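You operate a simulated robot arm through the tools that you are given. There is no shell and no other tool.

You run a simulated two-armed robot. Do the job below in one go: nothing can be reset, and whatever is moved stays where it is left.

JOB
Book in the reel that lies on the green mat.
Fine: onto the peg with its number, that red tab to IN, the dial to 2, the card with that number to STOCK. The other reel, tab and card stay.

Only the result counts: the job must be done as asked and must still hold three seconds after the hand-in. Knocking over, shifting, dropping, spilling or breaking anything else fails it.

ROBOT AND FRAMES
Two 7-joint arms with fingered hands on one trunk that stands fixed in place. Base frame: the origin is at the foot of the trunk, x ahead of it, y to its left, z up; the work surface is at about z = 86. Units: cm, degrees, N and s.
The left shoulder is at [4.5, 17, 114.6], the right one opposite. With the tool pointing down near the work surface each hand reaches from about 30 to 76 cm from the base axis, measured 20 degrees to its own side. Payload 4 kg a hand.
Tool frame (each hand has its own): the origin (TCP) lies between the finger pads and is the grasp point; the fingertips stand 2.6 cm ahead of it; z points along the fingers, y is the line along which they close. The gripper opens to 13.2 cm. The gripper's body begins 7.3 cm behind the TCP. The gripper is a hand of 4 fingers: y runs from the thumb to the fingers, the wrist lies at [0, 0, -22.4] in the tool frame, and closing takes about 1.5 s.
Orientation is that of the tool frame in the base frame, as a unit quaternion [x, y, z, w]. With the fingers straight down and closing along the base's y, the tool's x points along the base's -x, its y along +y and its z along -z.

CONTROLS
- The arms move only by the tool play_rows. It takes "left_deltas", "right_deltas" or both (then of equal length, played together; a hand with none holds still); each is a list of rows, each a list of 3 entries, a list of its own where there are three numbers: the shift along the tool's x, y, z in units of 25 mm (1.0 is 25 mm), then the turn, a rotation vector about the tool's x, y, z in units of 5 degrees (1.0 is 5 degrees), then the gripper command, from -1 (fully open) to 1 (shut), values between in proportion. In form: [[[tx, ty, tz], [wx, wy, wz], hand], ...]. A call has 1 to 20 rows; each row shifts and turns the commanded pose from where the row before left it, along the tool's axes as they then stand. A call with a number of a shift or a turn outside -1 to 1 is refused whole. A row lasts 0.2 s, in which the tool goes at most 5 cm and 8.6 degrees; a call with a longer step from one row to the next is refused whole, and so is a gripper value outside its range. Where a pose cannot be reached the arm comes as near as it can. A force on the tool above 50 N (or 10 N above the force at the start of the call, whichever is more), or a blocked arm, ends the call early, and 0.2 s more pass. Each finger travels about 4.5 cm/s and halts on what it meets, pressing with about 23 N; the grip force reading is that of the motor and also rises with nothing between the fingers. The clock runs only during rows and for 0.2 s after the last one: add rows that do not move to give the fingers time. It gives the time, the measured TCP pose, the force on the tool (base axes), the opening and the grip force at its end, in the units of the frame above (readings bear some noise), with the torque about the TCP (base axes, N m) and any sound that the robot's microphone picked up.
- Cameras (640 x 400 px; columns grow to the right, rows downward): "scene" is now at [11.89, -5.66, 134.11]; the picture's right is [-0.59, -0.80, 0.00], its down [-0.28, 0.21, -0.94] and it looks along [0.75, -0.56, -0.35] (base axes); focal length 284 px, centre (320, 200). "left" rides on the left gripper at [-6.8, 0.2, -9.7] in its tool frame; the picture's right is [-0.03, -1.00, 0.00], its down [0.82, -0.02, -0.58] and it looks along [0.58, -0.01, 0.82] (tool axes); focal length 270 px, centre (320, 200). "right" rides on the right gripper at [6.8, 0.2, -9.7] in its tool frame; the picture's right is [-0.02, 1.00, 0.00], its down [-0.82, -0.02, -0.58] and it looks along [-0.58, -0.01, 0.82] (tool axes); focal length 270 px, centre (320, 200). There is no depth. A picture from a camera that has moved, and an enlarged one, comes with that camera's place and axes in the base frame and with its lens.
- capture(camera): a new picture of that camera. It takes no simulated time.
- slide_trunk(by): slides the trunk up (or, below 0, down) by that many cm; the arms and the scene camera ride with it, the base frame stays. It gives what a move gives, with no picture.
- hand_shape(shape, hand): the hand has 4 fingers and takes this shape, open, in about a second: jaw (thumb against the fingers, like two jaws); tri (thumb and two fingers); tip (a fingertip pinch); poke (one finger out to press); point (the index stretched); flat (the hand flat); cup (the hand cupped); fist (a fist). The gripper value then closes the fingers along that shape, each until it touches; the sizes above hold for jaw. It gives what a move gives, with no picture.
- aim_head(pan, tilt): turns the head with the scene camera to pan (to the left, within 86 degrees either way) and tilt (down, from -29 to 69), counted from straight ahead of the robot. It gives what a move gives.
- close_up(camera, box): a new picture of the part [left, top, right, bottom] of that camera's present view, enlarged. It takes no simulated time.
- sign_off(): hands the job in; it is judged then, once.

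Places have to be worked out from the pictures, the camera data and where the tool is seen. Open the grippers and draw the arms clear of the work before you hand the job in, unless the task says otherwise.

The tools are called after "Request:" by a JSON object that holds its "method" and its "body". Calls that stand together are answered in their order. play_rows: Moves the arms, as the interface text tells. Its arguments: {"type":"object","properties":{"left_deltas":{"type":"array","items":{"type":"array"}},"right_deltas":{"type":"array","items":{"type":"array"}}},"required":[]} The other tools are called the same way: slide_trunk (by) slides the trunk up or down; hand_shape (shape, hand) gives the hand a shape; aim_head (pan, tilt) turns the head that bears the scene camera; capture (camera) takes a picture; close_up (camera, box) takes an enlarged picture of a part of a camera's view; sign_off () hands the job in.

At the start:

```text
clock: 0.0
left_tcp_pos: [46.28, -9.15, 118.06]
left_orientation: [-0.001, 1.0, 0.001, 0.0]
left_force: [0.1, 0.9, 0.6]
left_moment: [-0.03, -0.01, 0.0]
left_opening: 13.19
left_finger_force: 0.2
left_shape: jaw
right_tcp_pos: [43.01, -48.39, 123.49]
right_orientation: [0.001, 1.0, 0.0, 0.0]
right_force: [-0.5, 0.5, 0.7]
right_moment: [0.01, 0.02, 0.04]
right_opening: 13.17
right_finger_force: 0.2
right_shape: jaw
trunk travel left (down, up): [-37.5, 38.0]
head pan, tilt: [-36.4, 20.6]
```

scene: 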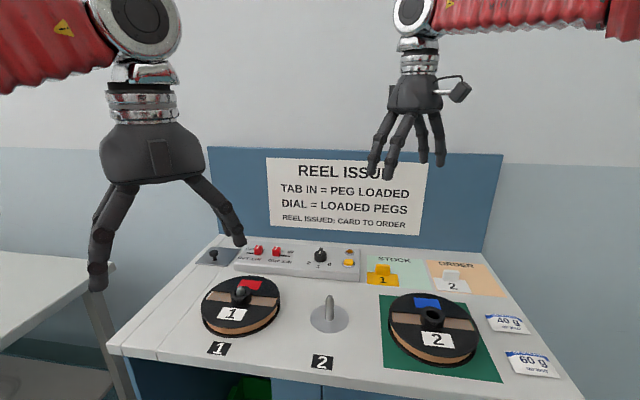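
right: 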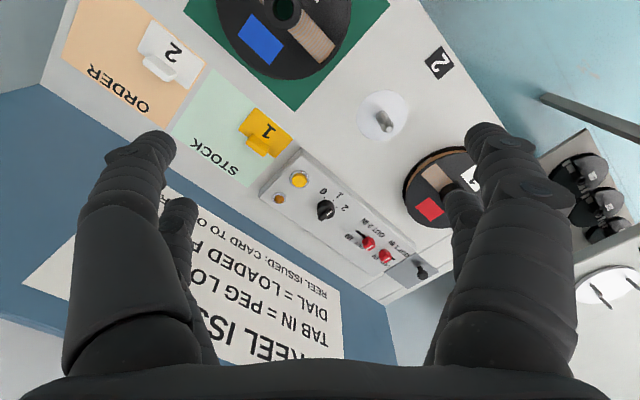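
left: 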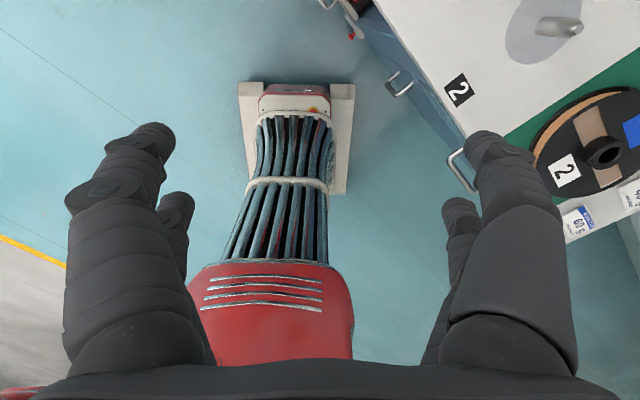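

I start by looking closer at the bench: reel 2 lies on the green mat, peg 2 stands empty, and there are tabs, a dial and cards at the back. I take enlarged views to read labels.

Request:
{"method": "close_up", "body": {"camera": "scene", "box": [180, 230, 380, 355]}}

Request:
{"method": "close_up", "body": {"camera": "scene", "box": [360, 230, 580, 385]}}

Request:
{"method": "close_up", "body": {"camera": "right", "box": [240, 130, 480, 290]}}

```text
3.20 times, centred on (280, 292) of scene
camera zoom: at [11.89, -5.66, 134.11], right [-0.59, -0.8, 0.0], down [-0.28, 0.21, -0.94], along [0.75, -0.56, -0.35], focal length 908 px, centre (448, -96)
```

zoom: 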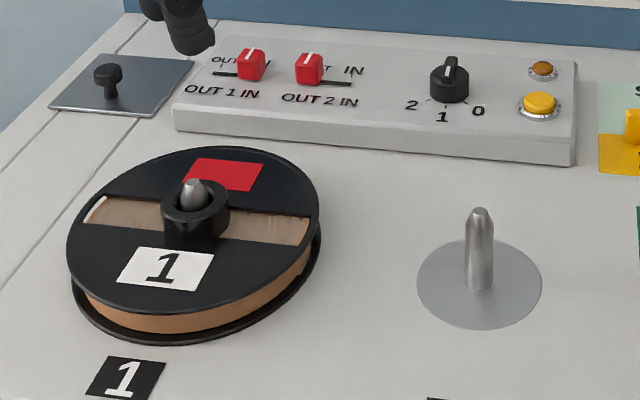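

```text
2.58 times, centred on (470, 308) of scene
camera zoom: at [11.89, -5.66, 134.11], right [-0.59, -0.8, 0.0], down [-0.28, 0.21, -0.94], along [0.75, -0.56, -0.35], focal length 732 px, centre (-67, -77)
```

zoom: 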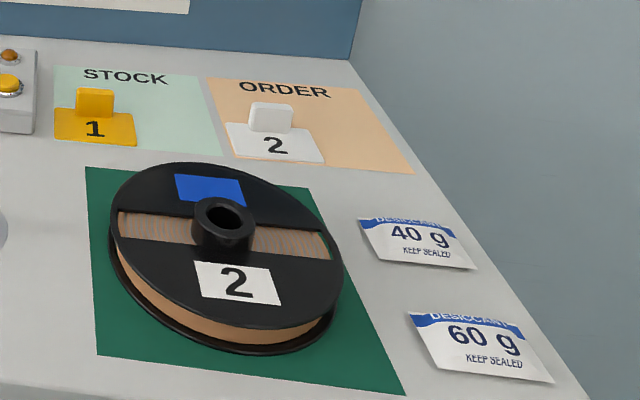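

```text
2.50 times, centred on (360, 210) of right
camera zoom: at [36.17, -48.26, 133.17], right [0.03, 1.0, 0.0], down [0.82, -0.02, 0.58], along [0.58, -0.02, -0.82], focal length 676 px, centre (220, 175)
```

zoom: 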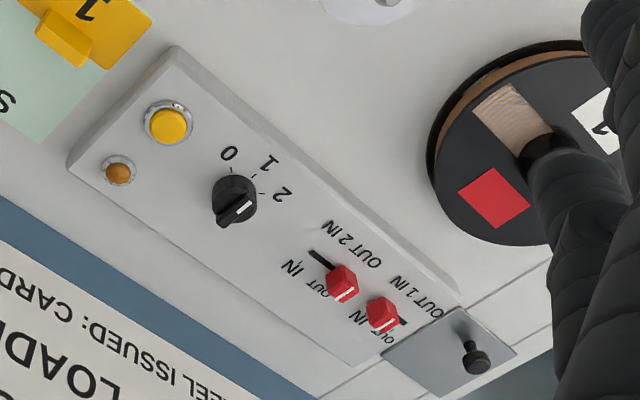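

Reel 2 goes to peg 2, at about (51.5, -37.7). Tab 2 stands at OUT, and card 2 is on ORDER. I move the left arm aside and bring the right hand's camera nearer to the panel for a better look.

Request:
{"method": "play_rows", "body": {"right_deltas": [[[-0.6, 0.07, 0.5], [0, 0, 0], -1], [[-0.6, 0.07, 0.5], [0, 0, 0], -1], [[-0.6, 0.07, 0.5], [0, 0, 0], -1], [[-0.6, 0.07, 0.5], [0, 0, 0], -1], [[-0.6, 0.07, 0.5], [0, 0, 0], -1], [[-0.6, 0.07, 0.5], [0, 0, 0], -1], [[-0.6, 0.07, 0.5], [0, 0, 0], -1], [[-0.6, 0.07, 0.5], [0, 0, 0], -1]], "left_deltas": [[[0, 1, 0], [0, 0, 0], -1], [[0, 1, 0], [0, 0, 0], -1], [[0, 1, 0], [0, 0, 0], -1], [[0, 1, 0], [0, 0, 0], -1], [[0, 1, 0], [0, 0, 0], -1], [[0, 1, 0], [0, 0, 0], -1], [[0, 1, 0], [0, 0, 0], -1], [[0, 1, 0], [0, 0, 0], -1]]}}

Request:
{"method": "capture", "body": {"camera": "right"}}

Request:
{"method": "capture", "body": {"camera": "scene"}}

```text
clock: 1.8
left_tcp_pos: [46.28, 10.99, 117.96]
left_orientation: [0.0, 1.0, 0.0, -0.001]
left_force: [0.2, 0.1, -0.1]
left_moment: [-0.03, 0.0, 0.0]
left_opening: 13.19
left_finger_force: 0.1
left_shape: jaw
right_tcp_pos: [55.25, -46.93, 113.52]
right_orientation: [0.001, 1.0, 0.0, 0.0]
right_force: [0.0, 0.6, -0.1]
right_moment: [-0.04, -0.01, 0.01]
right_opening: 13.18
right_finger_force: 0.0
right_shape: jaw
trunk travel left (down, up): [-37.5, 38.0]
head pan, tilt: [-36.4, 20.6]
```

```text
taken
camera right: at [48.23, -46.79, 123.23], right [0.03, 1.0, 0.0], down [0.82, -0.02, 0.58], along [0.58, -0.02, -0.82], focal length 270 px, centre (320, 200)
```

right: 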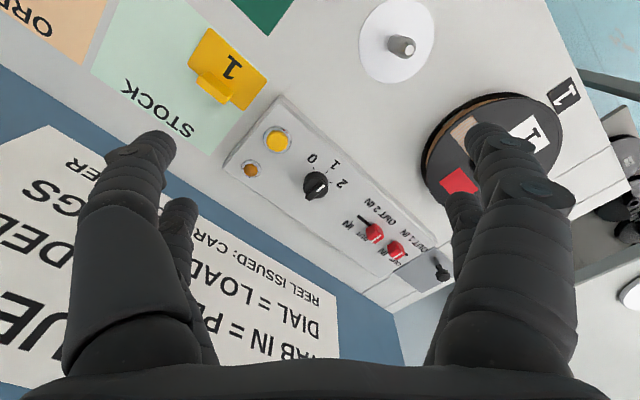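

```text
taken
camera scene: at [11.96, -5.61, 134.1], right [-0.59, -0.8, 0.0], down [-0.28, 0.21, -0.94], along [0.75, -0.56, -0.35], focal length 284 px, centre (320, 200)
```

scene: 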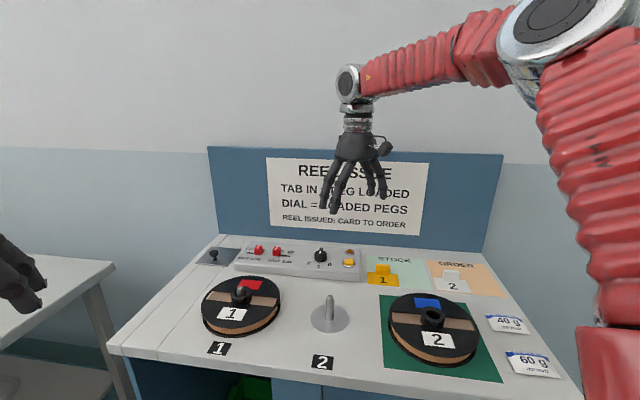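

The camera now has the panel near its centre; I enlarge it to read the dial pointer and the tabs.

Request:
{"method": "close_up", "body": {"camera": "right", "box": [220, 100, 460, 280]}}

Request:
{"method": "close_up", "body": {"camera": "scene", "box": [190, 225, 380, 345]}}

Request:
{"method": "close_up", "body": {"camera": "scene", "box": [290, 235, 370, 285]}}

```text
2.22 times, centred on (340, 190) of right
camera zoom: at [48.23, -46.79, 123.23], right [0.03, 1.0, 0.0], down [0.82, -0.02, 0.58], along [0.58, -0.02, -0.82], focal length 601 px, centre (276, 222)
```

zoom: 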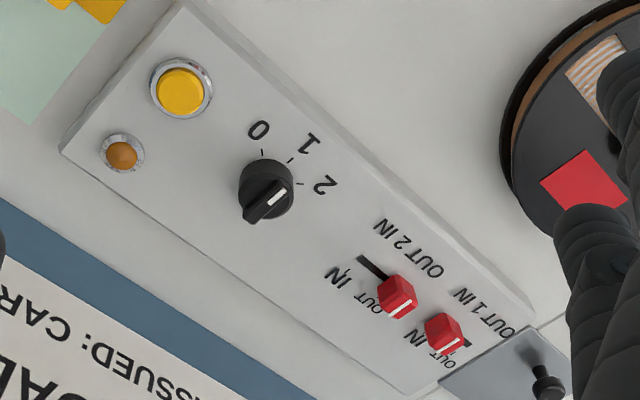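

```text
3.33 times, centred on (285, 285) of scene
camera zoom: at [11.96, -5.61, 134.1], right [-0.59, -0.8, 0.0], down [-0.28, 0.21, -0.94], along [0.75, -0.56, -0.35], focal length 946 px, centre (437, -83)
```

zoom: 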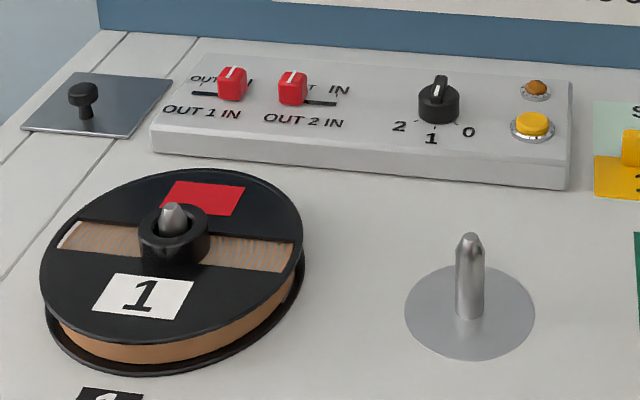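

```text
8.00 times, centred on (330, 260) of scene
camera zoom: at [11.96, -5.61, 134.1], right [-0.59, -0.8, 0.0], down [-0.28, 0.21, -0.94], along [0.75, -0.56, -0.35], focal length 2270 px, centre (240, -280)
```

zoom: 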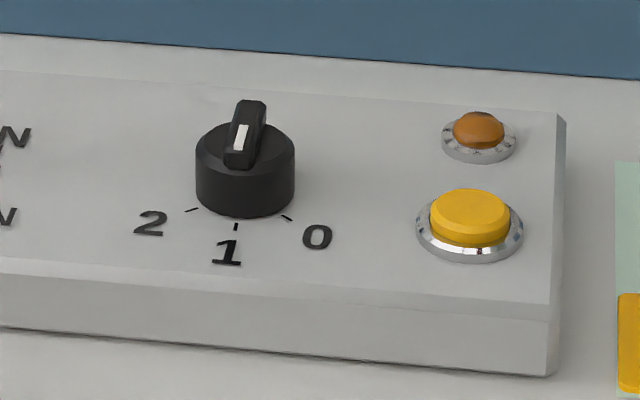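

The dial's white mark points to 1, so it needs to turn to 2, which is clockwise from above. Tab 2 is at the left end of its slot (OUT). I triangulate the panel top at z of about 89 and peg 2 at (51.65, -37.7), and now bring the right hand above reel 2.

Request:
{"method": "play_rows", "body": {"right_deltas": [[[0.77, -0.235, 0.14], [0, 0, 0], -1], [[0.77, -0.235, 0.14], [0, 0, 0], -1], [[0.77, -0.235, 0.14], [0, 0, 0], -1], [[0.77, -0.235, 0.14], [0, 0, 0], -1], [[0.77, -0.235, 0.14], [0, 0, 0], -1], [[0.77, -0.235, 0.14], [0, 0, 0], -1], [[0.77, -0.235, 0.14], [0, 0, 0], -1], [[0.77, -0.235, 0.14], [0, 0, 0], -1], [[0.77, -0.235, 0.14], [0, 0, 0], -1], [[0.77, -0.235, 0.14], [0, 0, 0], -1]]}}

Request:
{"method": "capture", "body": {"camera": "right"}}

Request:
{"method": "capture", "body": {"camera": "scene"}}

```text
clock: 4.0
left_tcp_pos: [46.13, 10.78, 118.07]
left_orientation: [0.0, 1.0, 0.0, 0.0]
left_force: [-0.1, 0.5, -0.1]
left_moment: [-0.01, 0.0, -0.04]
left_opening: 13.18
left_finger_force: 0.1
left_shape: jaw
right_tcp_pos: [35.96, -53.01, 110.11]
right_orientation: [0.0, 1.0, 0.0, 0.0]
right_force: [-0.6, 0.2, 0.6]
right_moment: [0.03, -0.02, 0.01]
right_opening: 13.18
right_finger_force: 0.1
right_shape: jaw
trunk travel left (down, up): [-37.5, 38.0]
head pan, tilt: [-36.4, 20.6]
```

```text
taken
camera right: at [28.95, -52.82, 119.85], right [0.03, 1.0, 0.0], down [0.82, -0.02, 0.58], along [0.58, -0.01, -0.82], focal length 270 px, centre (320, 200)
```

right: 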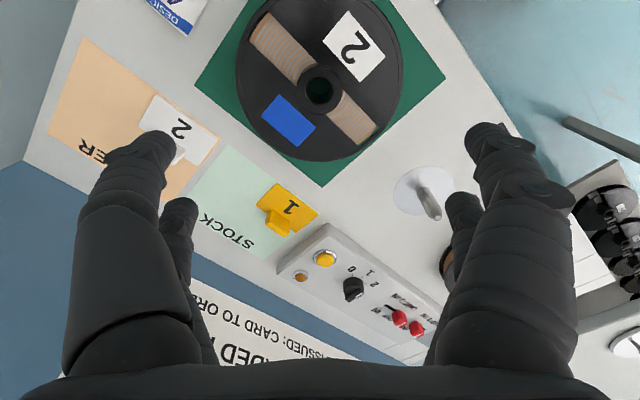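

```text
taken
camera scene: at [11.81, -5.66, 134.12], right [-0.59, -0.8, 0.0], down [-0.28, 0.21, -0.94], along [0.75, -0.56, -0.35], focal length 284 px, centre (320, 200)
```

scene: 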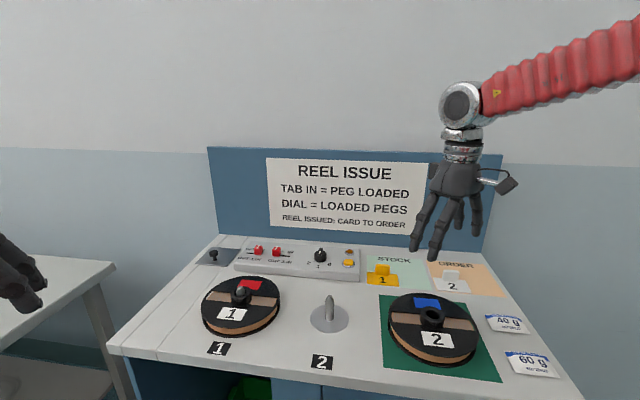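

Hub and hole are plainly seen from above. I enlarge both views to fix the hub's centre.

Request:
{"method": "close_up", "body": {"camera": "right", "box": [220, 20, 420, 145]}}

Request:
{"method": "close_up", "body": {"camera": "scene", "box": [380, 280, 500, 370]}}

Request:
{"method": "close_up", "body": {"camera": "right", "box": [40, 40, 360, 290]}}

```text
3.20 times, centred on (320, 82) of right
camera zoom: at [28.95, -52.82, 119.85], right [0.03, 1.0, 0.0], down [0.82, -0.02, 0.58], along [0.58, -0.01, -0.82], focal length 865 px, centre (320, 576)
```

zoom: 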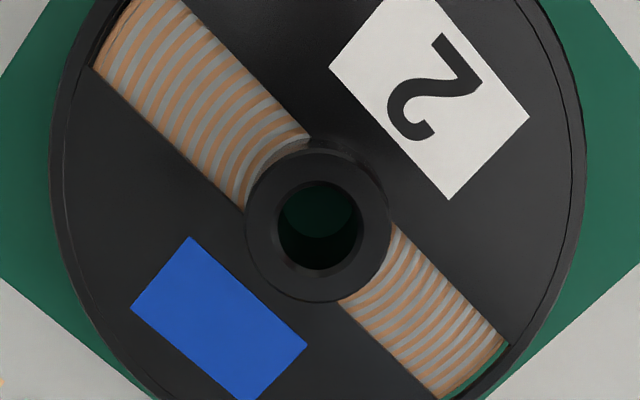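

```text
4.44 times, centred on (440, 325) of scene
camera zoom: at [11.81, -5.66, 134.12], right [-0.59, -0.8, 0.0], down [-0.28, 0.21, -0.94], along [0.75, -0.56, -0.35], focal length 1261 px, centre (-213, -356)
```

zoom: 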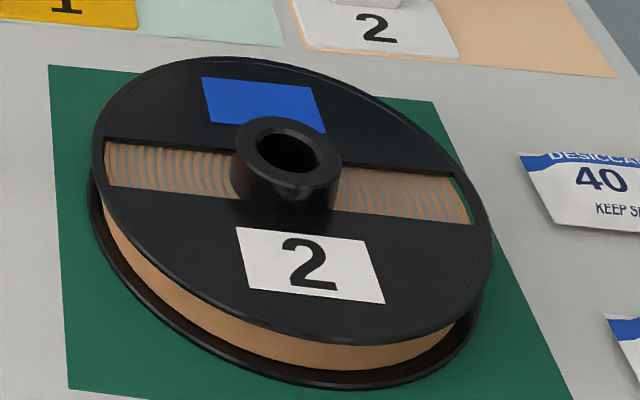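

```text
1.60 times, centred on (200, 165) of right
camera zoom: at [28.95, -52.82, 119.85], right [0.03, 1.0, 0.0], down [0.82, -0.02, 0.58], along [0.58, -0.01, -0.82], focal length 432 px, centre (512, 256)
```

zoom: 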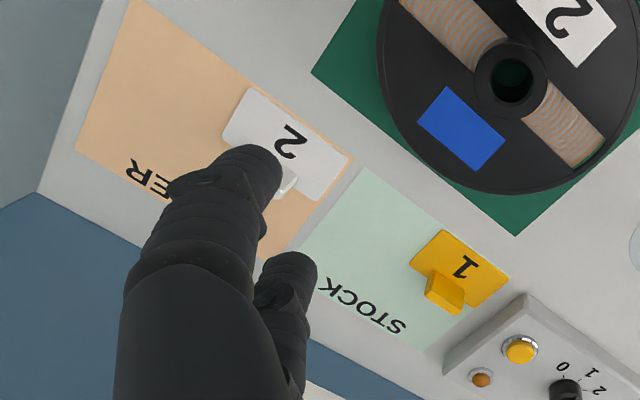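

I triangulate the hub top centre at about (36.0, -52.9, 90.3), its diameter 4.8 cm with a 2.8 cm hole, and the flange top at about 88.7. The TCP already stands over it, so I go down to z of about 94 and check.

Request:
{"method": "play_rows", "body": {"right_deltas": [[[0, 0.03, 0.8], [0, 0, 0], -1], [[0, 0, 0.8], [0, 0, 0], -1], [[0, 0, 0.8], [0, 0, 0], -1], [[0, 0, 0.8], [0, 0, 0], -1], [[0, 0, 0.8], [0, 0, 0], -1], [[0, 0, 0.8], [0, 0, 0], -1], [[0, 0, 0.8], [0, 0, 0], -1], [[0, 0, 0.8], [0, 0, 0], -1]]}}

Request:
{"method": "capture", "body": {"camera": "right"}}

Request:
{"method": "close_up", "body": {"camera": "scene", "box": [340, 210, 540, 370]}}

```text
clock: 5.8
left_tcp_pos: [46.29, 10.81, 118.18]
left_orientation: [0.0, 1.0, 0.001, -0.001]
left_force: [0.1, -0.6, -0.3]
left_moment: [-0.01, -0.01, -0.02]
left_opening: 13.18
left_finger_force: 0.2
left_shape: jaw
right_tcp_pos: [35.98, -52.66, 94.01]
right_orientation: [-0.001, 1.0, 0.001, -0.001]
right_force: [0.5, -0.3, 0.1]
right_moment: [0.03, 0.01, 0.0]
right_opening: 13.2
right_finger_force: 0.1
right_shape: jaw
trunk travel left (down, up): [-37.5, 38.0]
head pan, tilt: [-36.4, 20.6]
```

```text
taken
camera right: at [29.03, -52.58, 103.65], right [0.03, 1.0, 0.0], down [0.82, -0.02, 0.58], along [0.58, -0.02, -0.82], focal length 270 px, centre (320, 200)
```

right: 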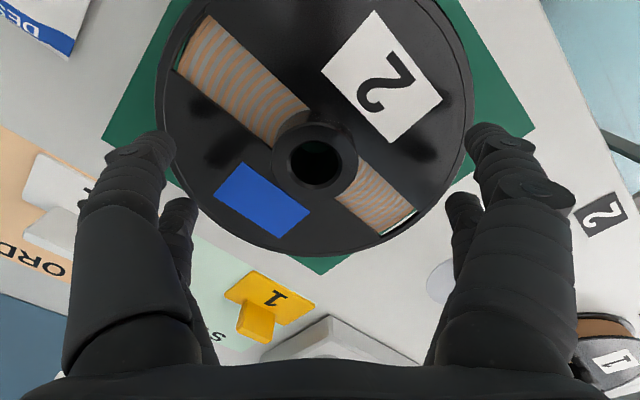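

```text
2.50 times, centred on (440, 290) of scene
camera zoom: at [11.94, -5.68, 134.1], right [-0.59, -0.8, 0.0], down [-0.28, 0.21, -0.94], along [0.75, -0.56, -0.35], focal length 710 px, centre (20, -25)
```

zoom: 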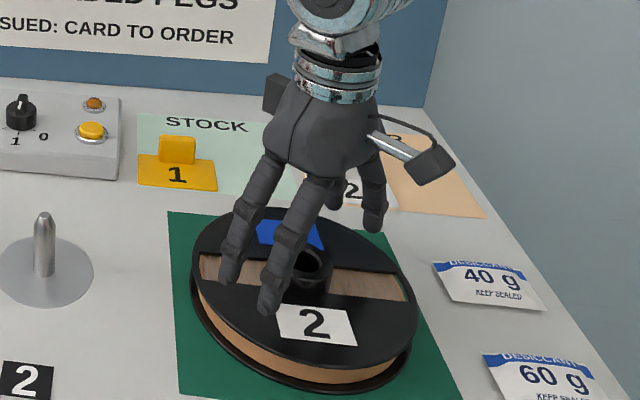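

The hub sits centred between the two finger pairs. I first half close the hand to about 6.6 cm opening here, above the hub, so that the tip height is near its final one before I go down.

Request:
{"method": "play_rows", "body": {"right_deltas": [[[0, -0.03, 0], [0, 0, 0], -0.5], [[0, 0, 0], [0, 0, 0], -0.1], [[0, 0, 0], [0, 0, 0], -0.05], [[0, 0, 0], [0, 0, 0], -0.05], [[0, 0, 0], [0, 0, 0], -0.05], [[0, 0, 0], [0, 0, 0], -0.05]]}}

Request:
{"method": "capture", "body": {"camera": "right"}}

Request:
{"method": "close_up", "body": {"camera": "scene", "box": [370, 250, 510, 370]}}

```text
clock: 7.2
left_tcp_pos: [46.23, 10.9, 118.03]
left_orientation: [0.0, 1.0, 0.0, 0.0]
left_force: [-0.7, 0.1, 0.7]
left_moment: [-0.05, -0.01, 0.03]
left_opening: 13.2
left_finger_force: 0.1
left_shape: jaw
right_tcp_pos: [35.88, -52.79, 93.96]
right_orientation: [0.001, 1.0, 0.0, 0.0]
right_force: [-0.4, -1.0, 0.8]
right_moment: [-0.01, 0.02, 0.01]
right_opening: 7.0
right_finger_force: 0.0
right_shape: jaw
trunk travel left (down, up): [-37.5, 38.0]
head pan, tilt: [-36.4, 20.6]
```

```text
taken
camera right: at [28.98, -52.67, 103.72], right [0.03, 1.0, 0.0], down [0.82, -0.02, 0.58], along [0.58, -0.02, -0.82], focal length 270 px, centre (320, 200)
```

right: 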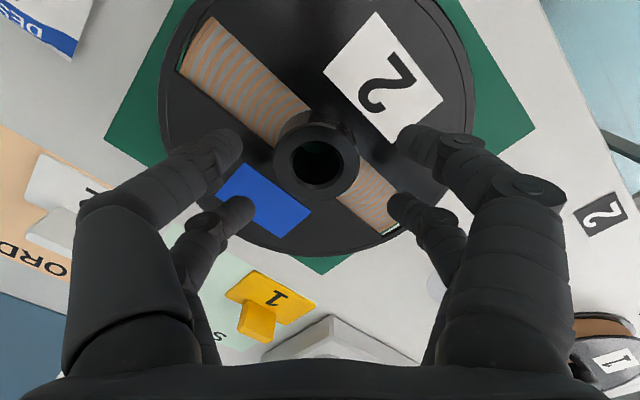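

```text
3.33 times, centred on (440, 310) of scene
camera zoom: at [11.89, -5.66, 134.11], right [-0.59, -0.8, 0.0], down [-0.28, 0.21, -0.94], along [0.75, -0.56, -0.35], focal length 946 px, centre (-80, -167)
```

zoom: 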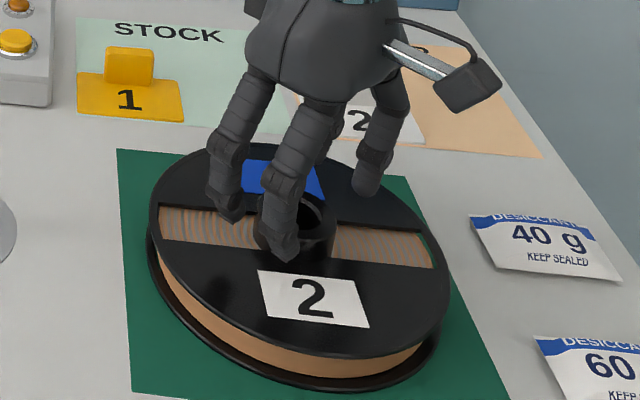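

The finger pairs sit at x = 34.3 and 37.9, symmetric about the hub. I shift 0.15 cm toward -y and go down about 2.3 cm, so the tips end just above the flange.

Request:
{"method": "play_rows", "body": {"right_deltas": [[[0, -0.06, 0.3], [0, 0, 0], -0.05], [[0, 0, 0.3], [0, 0, 0], -0.05], [[0, 0, 0.3], [0, 0, 0], -0.05], [[0, 0, 0.04], [0, 0, 0], -0.05]]}}

Request:
{"method": "close_up", "body": {"camera": "scene", "box": [370, 250, 510, 370]}}

Request:
{"method": "close_up", "body": {"camera": "right", "box": [170, 60, 470, 260]}}

```text
clock: 8.2
left_tcp_pos: [46.11, 10.83, 118.2]
left_orientation: [0.001, 1.0, 0.0, 0.0]
left_force: [0.7, -1.0, -0.7]
left_moment: [-0.02, -0.02, 0.0]
left_opening: 13.18
left_finger_force: 0.1
left_shape: jaw
right_tcp_pos: [35.9, -53.04, 91.81]
right_orientation: [0.0, 1.0, 0.0, 0.0]
right_force: [-0.3, 0.6, 3.6]
right_moment: [0.09, -0.04, -0.05]
right_opening: 6.98
right_finger_force: 0.1
right_shape: jaw
trunk travel left (down, up): [-37.5, 38.0]
head pan, tilt: [-36.4, 20.6]
```

```text
3.33 times, centred on (440, 310) of scene
camera zoom: at [11.87, -5.64, 134.12], right [-0.59, -0.8, 0.0], down [-0.28, 0.21, -0.94], along [0.75, -0.56, -0.35], focal length 946 px, centre (-80, -167)
```

zoom: 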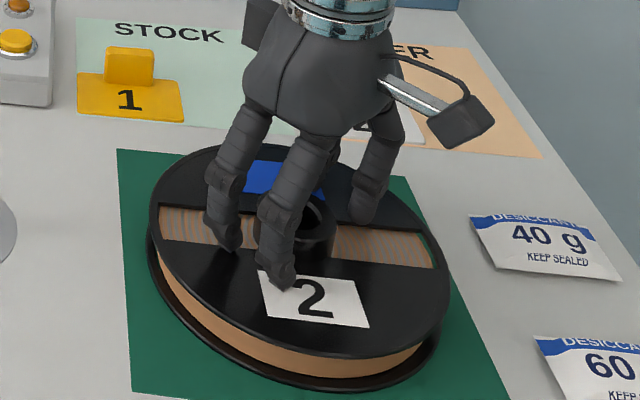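

```text
2.00 times, centred on (320, 160) of right
camera zoom: at [28.95, -52.83, 101.41], right [0.03, 1.0, 0.0], down [0.82, -0.02, 0.58], along [0.58, -0.02, -0.82], focal length 541 px, centre (320, 280)
```

zoom: 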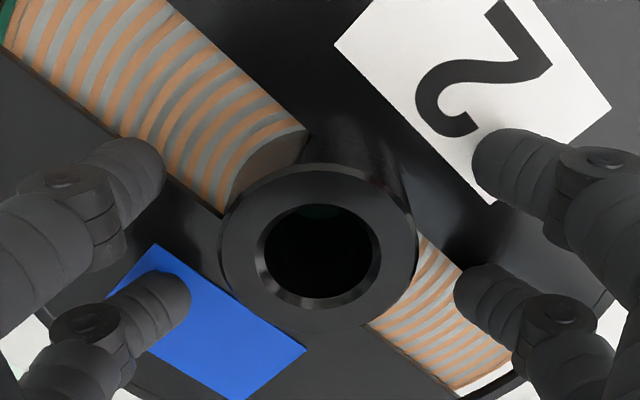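

A light 3.6 N upward force says the tips just touch the flange. I raise by 0.2 cm and close the fingers on the hub.

Request:
{"method": "play_rows", "body": {"right_deltas": [[[0, 0, -0.12], [0, 0, 0], -0.05], [[0, 0, 0], [0, 0, 0], 0.15], [[0, 0, 0], [0, 0, 0], 0.3], [[0, 0, 0], [0, 0, 0], 0.5], [[0, 0, 0], [0, 0, 0], 0.8], [[0, 0, 0], [0, 0, 0], 1], [[0, 0, 0], [0, 0, 0], 1], [[0, 0, 0], [0, 0, 0], 1]]}}

Request:
{"method": "close_up", "body": {"camera": "right", "box": [170, 60, 470, 260]}}

Request:
{"method": "close_up", "body": {"camera": "scene", "box": [370, 250, 510, 370]}}

```text
clock: 10.0
left_tcp_pos: [46.2, 10.79, 118.25]
left_orientation: [0.001, 1.0, 0.0, -0.001]
left_force: [-0.1, 0.4, 0.9]
left_moment: [0.03, 0.0, -0.05]
left_opening: 13.18
left_finger_force: 0.1
left_shape: jaw
right_tcp_pos: [35.89, -53.01, 92.04]
right_orientation: [0.001, 1.0, 0.0, -0.001]
right_force: [-1.4, -0.5, -0.2]
right_moment: [0.0, 0.01, 0.05]
right_opening: 2.63
right_finger_force: 22.7
right_shape: jaw
trunk travel left (down, up): [-37.5, 38.0]
head pan, tilt: [-36.4, 20.6]
```

```text
2.00 times, centred on (320, 160) of right
camera zoom: at [28.95, -52.87, 101.69], right [0.03, 1.0, 0.0], down [0.82, -0.02, 0.58], along [0.58, -0.01, -0.82], focal length 541 px, centre (320, 280)
```

zoom: 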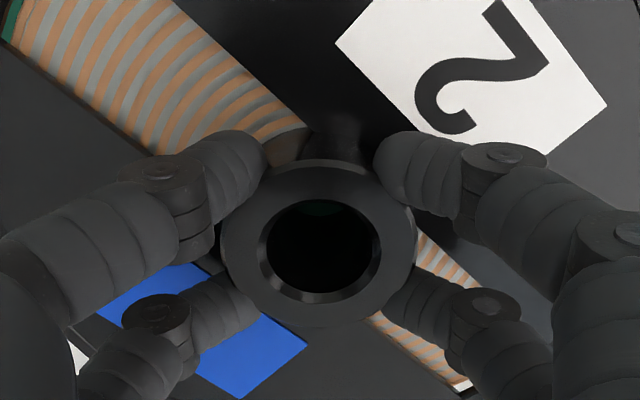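

```text
3.33 times, centred on (440, 310) of scene
camera zoom: at [11.91, -5.68, 134.1], right [-0.59, -0.8, 0.0], down [-0.28, 0.21, -0.94], along [0.75, -0.56, -0.35], focal length 946 px, centre (-80, -167)
```

zoom: 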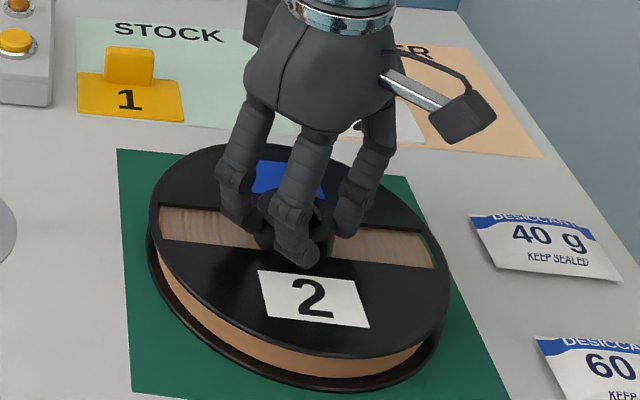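

The four fingers cradle the hub with a 22.7 N grip. I lift slowly by about 3 cm and check that the reel comes along.

Request:
{"method": "play_rows", "body": {"right_deltas": [[[0, 0, -0.15], [0, 0, 0], 1], [[0, 0, -0.2], [0, 0, 0], 1], [[0, 0, -0.2], [0, 0, 0], 1], [[0, 0, -0.25], [0, 0, 0], 1], [[0, 0, -0.2], [0, 0, 0], 1], [[0, 0, -0.15], [0, 0, 0], 1], [[0, 0, 0], [0, 0, 0], 1]]}}

Request:
{"method": "capture", "body": {"camera": "scene"}}

Request:
{"method": "capture", "body": {"camera": "right"}}

```text
clock: 11.6
left_tcp_pos: [46.23, 10.89, 118.09]
left_orientation: [0.0, 1.0, 0.0, -0.001]
left_force: [-0.4, -0.8, 0.3]
left_moment: [-0.01, 0.01, -0.01]
left_opening: 13.17
left_finger_force: 0.1
left_shape: jaw
right_tcp_pos: [35.95, -53.14, 94.93]
right_orientation: [0.0, 1.0, 0.0, 0.0]
right_force: [-0.5, -0.5, -5.5]
right_moment: [0.0, 0.0, 0.02]
right_opening: 2.62
right_finger_force: 22.8
right_shape: jaw
trunk travel left (down, up): [-37.5, 38.0]
head pan, tilt: [-36.4, 20.6]
```

```text
taken
camera scene: at [11.93, -5.7, 134.1], right [-0.59, -0.8, 0.0], down [-0.28, 0.21, -0.94], along [0.75, -0.56, -0.35], focal length 284 px, centre (320, 200)
```

scene: 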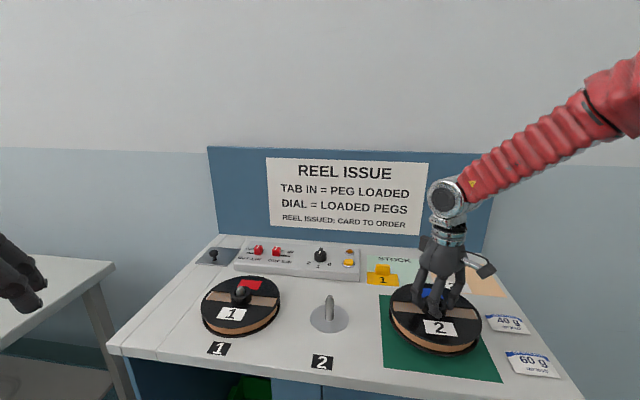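

```text
taken
camera right: at [28.97, -52.94, 104.55], right [0.03, 1.0, 0.0], down [0.82, -0.02, 0.58], along [0.58, -0.01, -0.82], focal length 270 px, centre (320, 200)
```

right: 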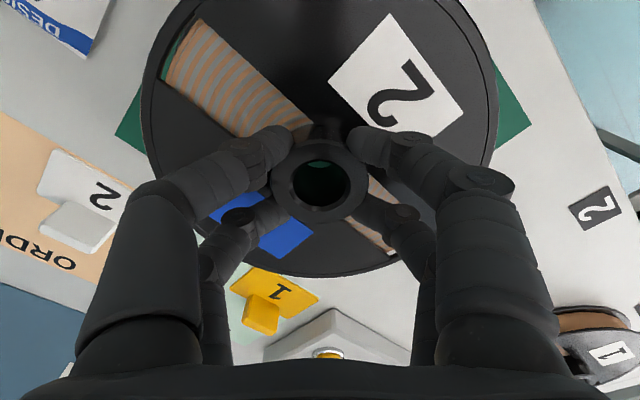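

The reel lifts clean, weighing about 5.5 N. I raise it further, above the peg's tip, and take a fresh close look at peg 2 for its exact place.

Request:
{"method": "play_rows", "body": {"right_deltas": [[[0, 0, -0.3], [0, 0, 0], 1], [[0, 0, -0.3], [0, 0, 0], 1], [[0, 0, -0.3], [0, 0, 0], 1], [[0, 0, -0.3], [0, 0, 0], 1], [[0, 0, -0.3], [0, 0, 0], 1], [[0, 0, -0.3], [0, 0, 0], 1], [[0, 0, -0.3], [0, 0, 0], 1], [[0, 0, -0.3], [0, 0, 0], 1], [[0, 0, -0.2], [0, 0, 0], 1], [[0, 0, 0], [0, 0, 0], 1]]}}

Request:
{"method": "close_up", "body": {"camera": "scene", "box": [290, 280, 370, 330]}}

Request:
{"method": "close_up", "body": {"camera": "scene", "box": [200, 270, 280, 340]}}

Request:
{"method": "capture", "body": {"camera": "right"}}

```text
clock: 13.8
left_tcp_pos: [46.26, 10.74, 118.0]
left_orientation: [-0.001, 1.0, 0.0, -0.001]
left_force: [0.0, 0.4, 0.0]
left_moment: [0.04, -0.02, 0.01]
left_opening: 13.2
left_finger_force: 0.0
left_shape: jaw
right_tcp_pos: [35.88, -52.93, 101.32]
right_orientation: [0.001, 1.0, 0.001, -0.001]
right_force: [-1.0, -0.6, -4.6]
right_moment: [-0.04, -0.04, 0.02]
right_opening: 2.62
right_finger_force: 22.6
right_shape: jaw
trunk travel left (down, up): [-37.5, 38.0]
head pan, tilt: [-36.4, 20.6]
```

```text
8.00 times, centred on (330, 305) of scene
camera zoom: at [11.93, -5.7, 134.1], right [-0.59, -0.8, 0.0], down [-0.28, 0.21, -0.94], along [0.75, -0.56, -0.35], focal length 2270 px, centre (240, -640)
```

zoom: 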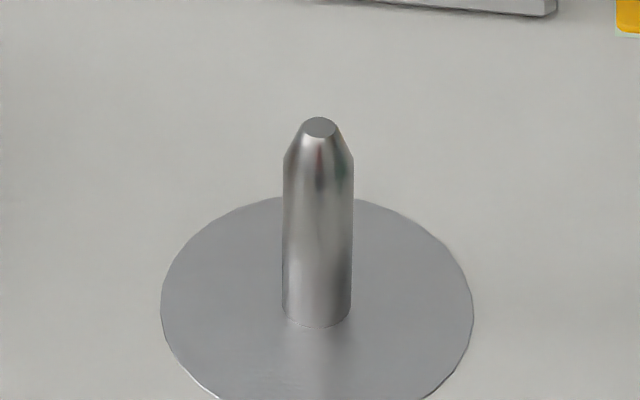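

```text
5.71 times, centred on (240, 305) of scene
camera zoom: at [11.93, -5.7, 134.1], right [-0.59, -0.8, 0.0], down [-0.28, 0.21, -0.94], along [0.75, -0.56, -0.35], focal length 1622 px, centre (777, -400)
```

zoom: 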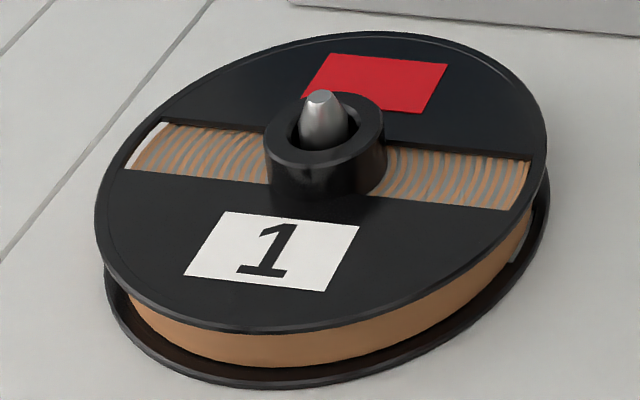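

```text
taken
camera right: at [29.0, -52.85, 111.0], right [0.03, 1.0, 0.0], down [0.82, -0.02, 0.58], along [0.58, -0.01, -0.82], focal length 270 px, centre (320, 200)
```

right: 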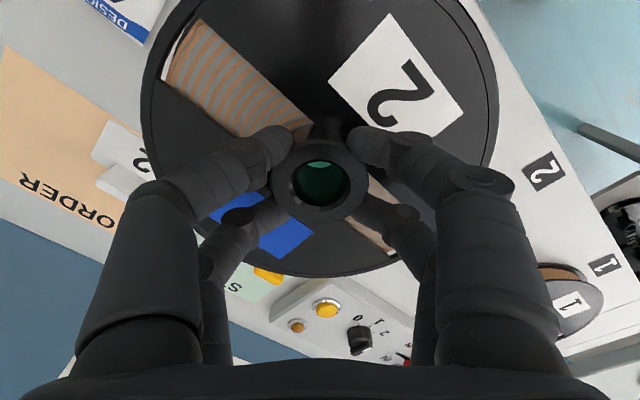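

Peg 2 is at about (51.75, -37.8), its chamfered tip at z of 92.3; the reel bottom hangs now at about 95.2. I carry the reel over the peg, keeping the height.

Request:
{"method": "play_rows", "body": {"right_deltas": [[[-0.25, 0.24, 0], [0, 0, 0], 1], [[-0.4, 0.39, 0], [0, 0, 0], 1], [[-0.5, 0.48, 0], [0, 0, 0], 1], [[-0.5, 0.48, 0], [0, 0, 0], 1], [[-0.5, 0.48, 0], [0, 0, 0], 1], [[-0.5, 0.48, 0], [0, 0, 0], 1], [[-0.5, 0.48, 0], [0, 0, 0], 1], [[-0.5, 0.48, 0], [0, 0, 0], 1], [[-0.5, 0.48, 0], [0, 0, 0], 1], [[-0.5, 0.48, 0], [0, 0, 0], 1], [[-0.5, 0.48, 0], [0, 0, 0], 1], [[-0.5, 0.48, 0], [0, 0, 0], 1], [[-0.4, 0.39, 0], [0, 0, 0], 1], [[-0.23, 0.22, 0], [0, 0, 0], 1], [[0, 0, 0], [0, 0, 0], 1]]}}

Request:
{"method": "capture", "body": {"camera": "scene"}}

Request:
{"method": "capture", "body": {"camera": "right"}}

```text
clock: 17.0
left_tcp_pos: [46.27, 10.86, 118.06]
left_orientation: [0.0, 1.0, -0.001, -0.001]
left_force: [-0.6, 0.1, -1.1]
left_moment: [-0.01, -0.02, 0.0]
left_opening: 13.19
left_finger_force: 0.0
left_shape: jaw
right_tcp_pos: [51.68, -37.88, 101.31]
right_orientation: [0.001, 1.0, 0.0, 0.0]
right_force: [0.2, 0.3, -5.2]
right_moment: [-0.01, -0.01, 0.02]
right_opening: 2.64
right_finger_force: 23.0
right_shape: jaw
trunk travel left (down, up): [-37.5, 38.0]
head pan, tilt: [-36.4, 20.6]
```

```text
taken
camera scene: at [11.94, -5.69, 134.1], right [-0.59, -0.8, 0.0], down [-0.28, 0.21, -0.94], along [0.75, -0.56, -0.35], focal length 284 px, centre (320, 200)
```

scene: 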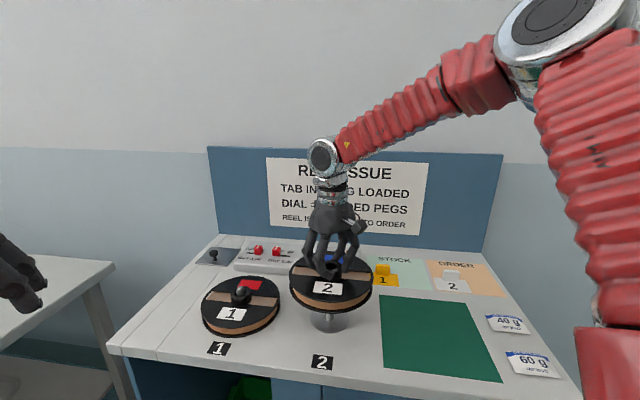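

```text
taken
camera right: at [44.76, -37.75, 111.03], right [0.03, 1.0, 0.0], down [0.82, -0.02, 0.58], along [0.58, -0.02, -0.82], focal length 270 px, centre (320, 200)
```

right: 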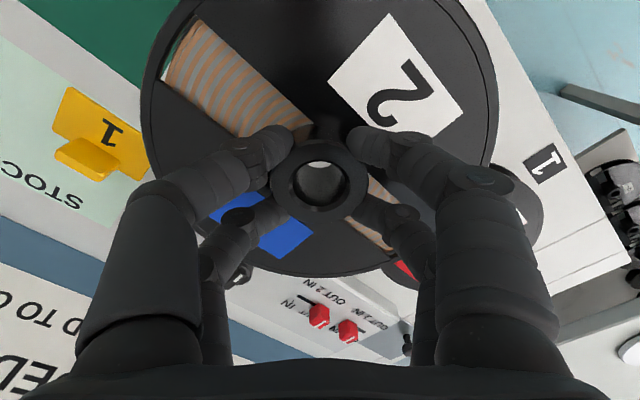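

I look through the hub hole and at the peg's visible foot, to check that hub and peg are lined up.

Request:
{"method": "close_up", "body": {"camera": "right", "box": [270, 130, 370, 230]}}

Request:
{"method": "close_up", "body": {"camera": "scene", "box": [280, 240, 390, 340]}}

```text
4.00 times, centred on (320, 180) of right
camera zoom: at [44.76, -37.75, 111.03], right [0.03, 1.0, 0.0], down [0.82, -0.02, 0.58], along [0.58, -0.02, -0.82], focal length 1081 px, centre (320, 280)
```

zoom: 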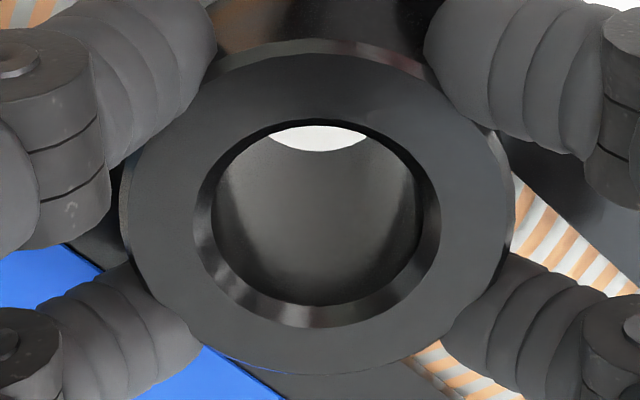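

```text
4.00 times, centred on (335, 290) of scene
camera zoom: at [11.94, -5.69, 134.1], right [-0.59, -0.8, 0.0], down [-0.28, 0.21, -0.94], along [0.75, -0.56, -0.35], focal length 1135 px, centre (260, -160)
```

zoom: 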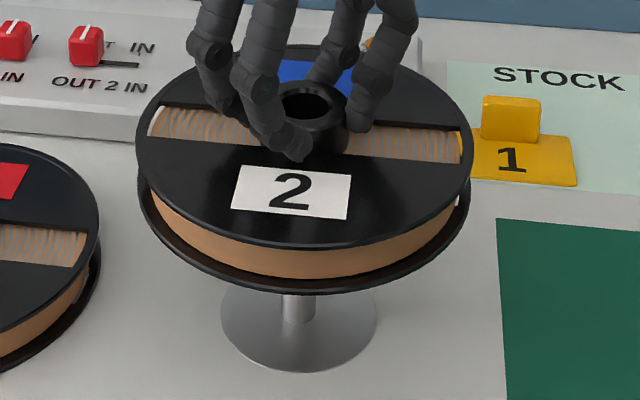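

The alignment looks close; I enlarge the hub further in the scene view for a finer check of the sideways offset.

Request:
{"method": "close_up", "body": {"camera": "scene", "box": [320, 250, 372, 282]}}

Request:
{"method": "close_up", "body": {"camera": "scene", "box": [305, 300, 357, 332]}}

```text
12.31 times, centred on (346, 266) of scene
camera zoom: at [11.94, -5.69, 134.1], right [-0.59, -0.8, 0.0], down [-0.28, 0.21, -0.94], along [0.75, -0.56, -0.35], focal length 3493 px, centre (0, -612)
```

zoom: 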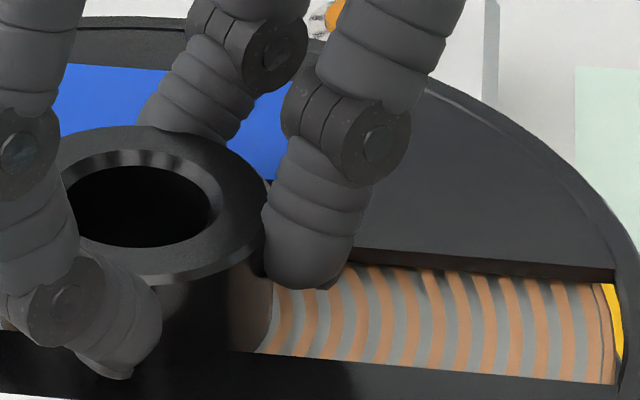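

```text
12.31 times, centred on (331, 316) of scene
camera zoom: at [11.94, -5.69, 134.1], right [-0.59, -0.8, 0.0], down [-0.28, 0.21, -0.94], along [0.75, -0.56, -0.35], focal length 3493 px, centre (185, -1228)
```

zoom: 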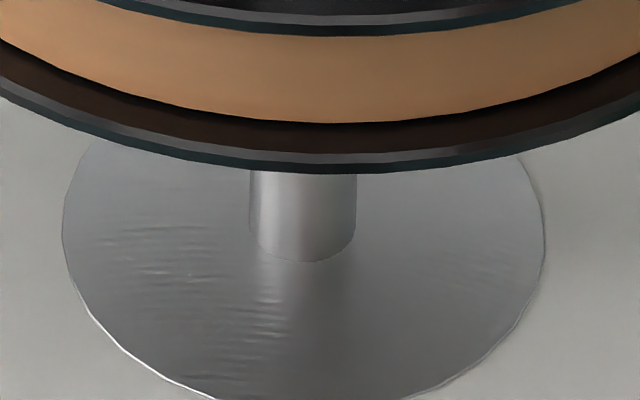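

Hub and peg agree within about 0.2 cm, well inside the 0.45 cm of play. I go down slowly 4 cm to start the peg into the hole and read the force.

Request:
{"method": "play_rows", "body": {"right_deltas": [[[0, 0, 0.2], [0, 0, 0], 1], [[0, 0, 0.2], [0, 0, 0], 1], [[0, 0, 0.2], [0, 0, 0], 1], [[0, 0, 0.2], [0, 0, 0], 1], [[0, 0, 0.2], [0, 0, 0], 1], [[0, 0, 0.2], [0, 0, 0], 1], [[0, 0, 0.2], [0, 0, 0], 1], [[0, 0, 0.2], [0, 0, 0], 1]]}}

Request:
{"method": "close_up", "body": {"camera": "right", "box": [270, 130, 370, 230]}}

Request:
{"method": "close_up", "body": {"camera": "scene", "box": [280, 240, 390, 340]}}

```text
clock: 18.8
left_tcp_pos: [46.31, 10.82, 118.06]
left_orientation: [0.0, 1.0, 0.001, -0.001]
left_force: [-1.1, -1.4, 0.0]
left_moment: [0.03, 0.02, 0.0]
left_opening: 13.21
left_finger_force: 0.1
left_shape: jaw
right_tcp_pos: [51.6, -37.88, 97.33]
right_orientation: [0.0, 1.0, 0.001, 0.0]
right_force: [-0.2, -0.2, -5.5]
right_moment: [-0.05, 0.01, 0.0]
right_opening: 2.61
right_finger_force: 23.3
right_shape: jaw
trunk travel left (down, up): [-37.5, 38.0]
head pan, tilt: [-36.4, 20.6]
```

```text
4.00 times, centred on (320, 180) of right
camera zoom: at [44.7, -37.78, 107.01], right [0.03, 1.0, 0.0], down [0.82, -0.02, 0.58], along [0.58, -0.01, -0.82], focal length 1081 px, centre (320, 280)
```

zoom: 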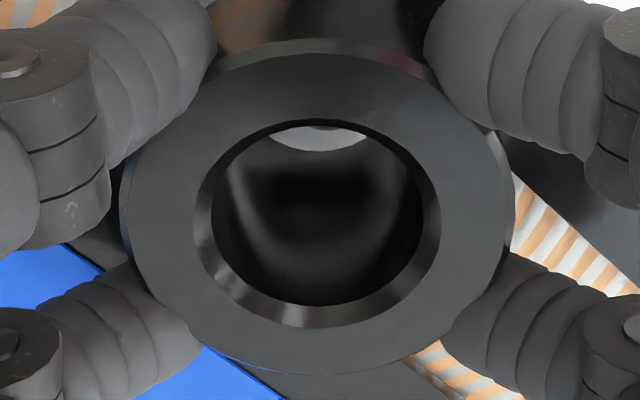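

```text
4.00 times, centred on (335, 290) of scene
camera zoom: at [11.97, -5.69, 134.1], right [-0.59, -0.8, 0.0], down [-0.28, 0.21, -0.94], along [0.75, -0.56, -0.35], focal length 1135 px, centre (260, -160)
```

zoom: 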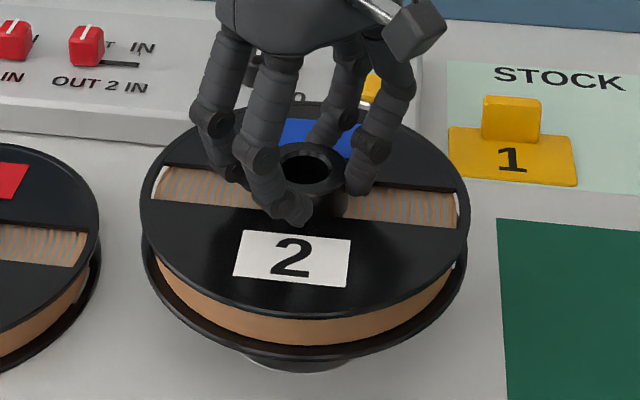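

The peg tip has entered with no added force. I keep lowering 4 cm more.

Request:
{"method": "play_rows", "body": {"right_deltas": [[[0, 0, 0.2], [0, 0, 0], 1], [[0, 0, 0.2], [0, 0, 0], 1], [[0, 0, 0.2], [0, 0, 0], 1], [[0, 0, 0.2], [0, 0, 0], 1], [[0, 0, 0.2], [0, 0, 0], 1], [[0, 0, 0.2], [0, 0, 0], 1], [[0, 0, 0.2], [0, 0, 0], 1], [[0, 0, 0.2], [0, 0, 0], 1]]}}

Request:
{"method": "close_up", "body": {"camera": "right", "box": [270, 130, 370, 230]}}

Request:
{"method": "close_up", "body": {"camera": "scene", "box": [280, 240, 390, 340]}}

```text
clock: 20.6
left_tcp_pos: [46.27, 10.7, 118.12]
left_orientation: [0.001, 1.0, 0.0, -0.001]
left_force: [-0.5, 0.9, -0.1]
left_moment: [0.01, 0.06, -0.01]
left_opening: 13.16
left_finger_force: 0.1
left_shape: jaw
right_tcp_pos: [51.63, -37.93, 93.2]
right_orientation: [0.0, 1.0, 0.0, -0.001]
right_force: [-0.7, -0.1, -6.5]
right_moment: [0.0, 0.0, 0.03]
right_opening: 2.6
right_finger_force: 22.5
right_shape: jaw
trunk travel left (down, up): [-37.5, 38.0]
head pan, tilt: [-36.4, 20.6]
```

```text
4.00 times, centred on (320, 180) of right
camera zoom: at [44.71, -37.82, 102.97], right [0.03, 1.0, 0.0], down [0.82, -0.02, 0.58], along [0.58, -0.02, -0.82], focal length 1081 px, centre (320, 280)
```

zoom: 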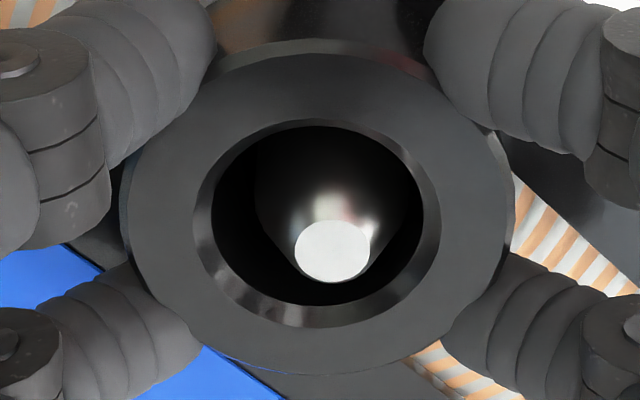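

```text
4.00 times, centred on (335, 290) of scene
camera zoom: at [11.97, -5.69, 134.1], right [-0.59, -0.8, 0.0], down [-0.28, 0.21, -0.94], along [0.75, -0.56, -0.35], focal length 1135 px, centre (260, -160)
```

zoom: 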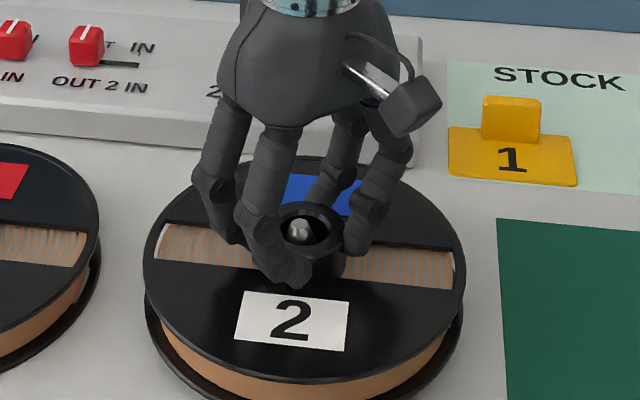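

The peg is now plainly inside the hub. I lower the last centimetre in small steps until the reel rests.

Request:
{"method": "play_rows", "body": {"right_deltas": [[[0, 0, 0.1], [0, 0, 0], 1], [[0, 0, 0.1], [0, 0, 0], 1], [[0, 0, 0.1], [0, 0, 0], 1], [[0, 0, 0.08], [0, 0, 0], 1], [[0, 0, 0], [0, 0, 0], 1]]}}

```text
clock: 21.8
left_tcp_pos: [46.23, 10.81, 118.15]
left_orientation: [0.001, 1.0, 0.001, -0.001]
left_force: [0.1, 0.6, -0.1]
left_moment: [0.0, 0.03, 0.04]
left_opening: 13.19
left_finger_force: 0.1
left_shape: jaw
right_tcp_pos: [51.69, -38.06, 92.25]
right_orientation: [0.001, 1.0, 0.0, -0.001]
right_force: [0.1, 0.0, -5.1]
right_moment: [0.02, 0.01, -0.02]
right_opening: 2.62
right_finger_force: 22.9
right_shape: jaw
trunk travel left (down, up): [-37.5, 38.0]
head pan, tilt: [-36.4, 20.6]
```

Still carrying the full 5 N, so the reel hangs a little above the disc. I lower in steps of 1 mm and watch for unloading.

Request:
{"method": "play_rows", "body": {"right_deltas": [[[0, 0, 0.04], [0, 0, 0], 1], [[0, 0, 0.04], [0, 0, 0], 1], [[0, 0, 0], [0, 0, 0], 1]]}}

```text
clock: 22.6
left_tcp_pos: [46.32, 10.77, 118.07]
left_orientation: [0.0, 1.0, 0.0, -0.002]
left_force: [0.3, 0.6, -0.7]
left_moment: [0.03, 0.0, 0.02]
left_opening: 13.2
left_finger_force: 0.1
left_shape: jaw
right_tcp_pos: [51.65, -38.13, 92.04]
right_orientation: [0.001, 1.0, 0.001, -0.001]
right_force: [-0.2, -0.2, -5.6]
right_moment: [-0.04, 0.02, 0.02]
right_opening: 2.6
right_finger_force: 23.6
right_shape: jaw
trunk travel left (down, up): [-37.5, 38.0]
head pan, tilt: [-36.4, 20.6]
```

Still hanging freely; I continue down by 2 to 3 mm more in small steps.

Request:
{"method": "play_rows", "body": {"right_deltas": [[[0, 0, 0.04], [0, 0, 0], 1], [[0, 0, 0.04], [0, 0, 0], 1], [[0, 0, 0], [0, 0, 0], 1]]}}

```text
clock: 23.4
left_tcp_pos: [46.33, 10.81, 118.07]
left_orientation: [0.0, 1.0, 0.0, 0.0]
left_force: [-0.2, -0.5, 0.9]
left_moment: [0.0, 0.0, 0.01]
left_opening: 13.17
left_finger_force: 0.0
left_shape: jaw
right_tcp_pos: [51.69, -37.91, 91.95]
right_orientation: [0.001, 1.0, 0.0, 0.0]
right_force: [0.2, -2.2, -1.2]
right_moment: [-0.03, 0.01, 0.0]
right_opening: 2.6
right_finger_force: 23.1
right_shape: jaw
trunk travel left (down, up): [-37.5, 38.0]
head pan, tilt: [-36.4, 20.6]
```

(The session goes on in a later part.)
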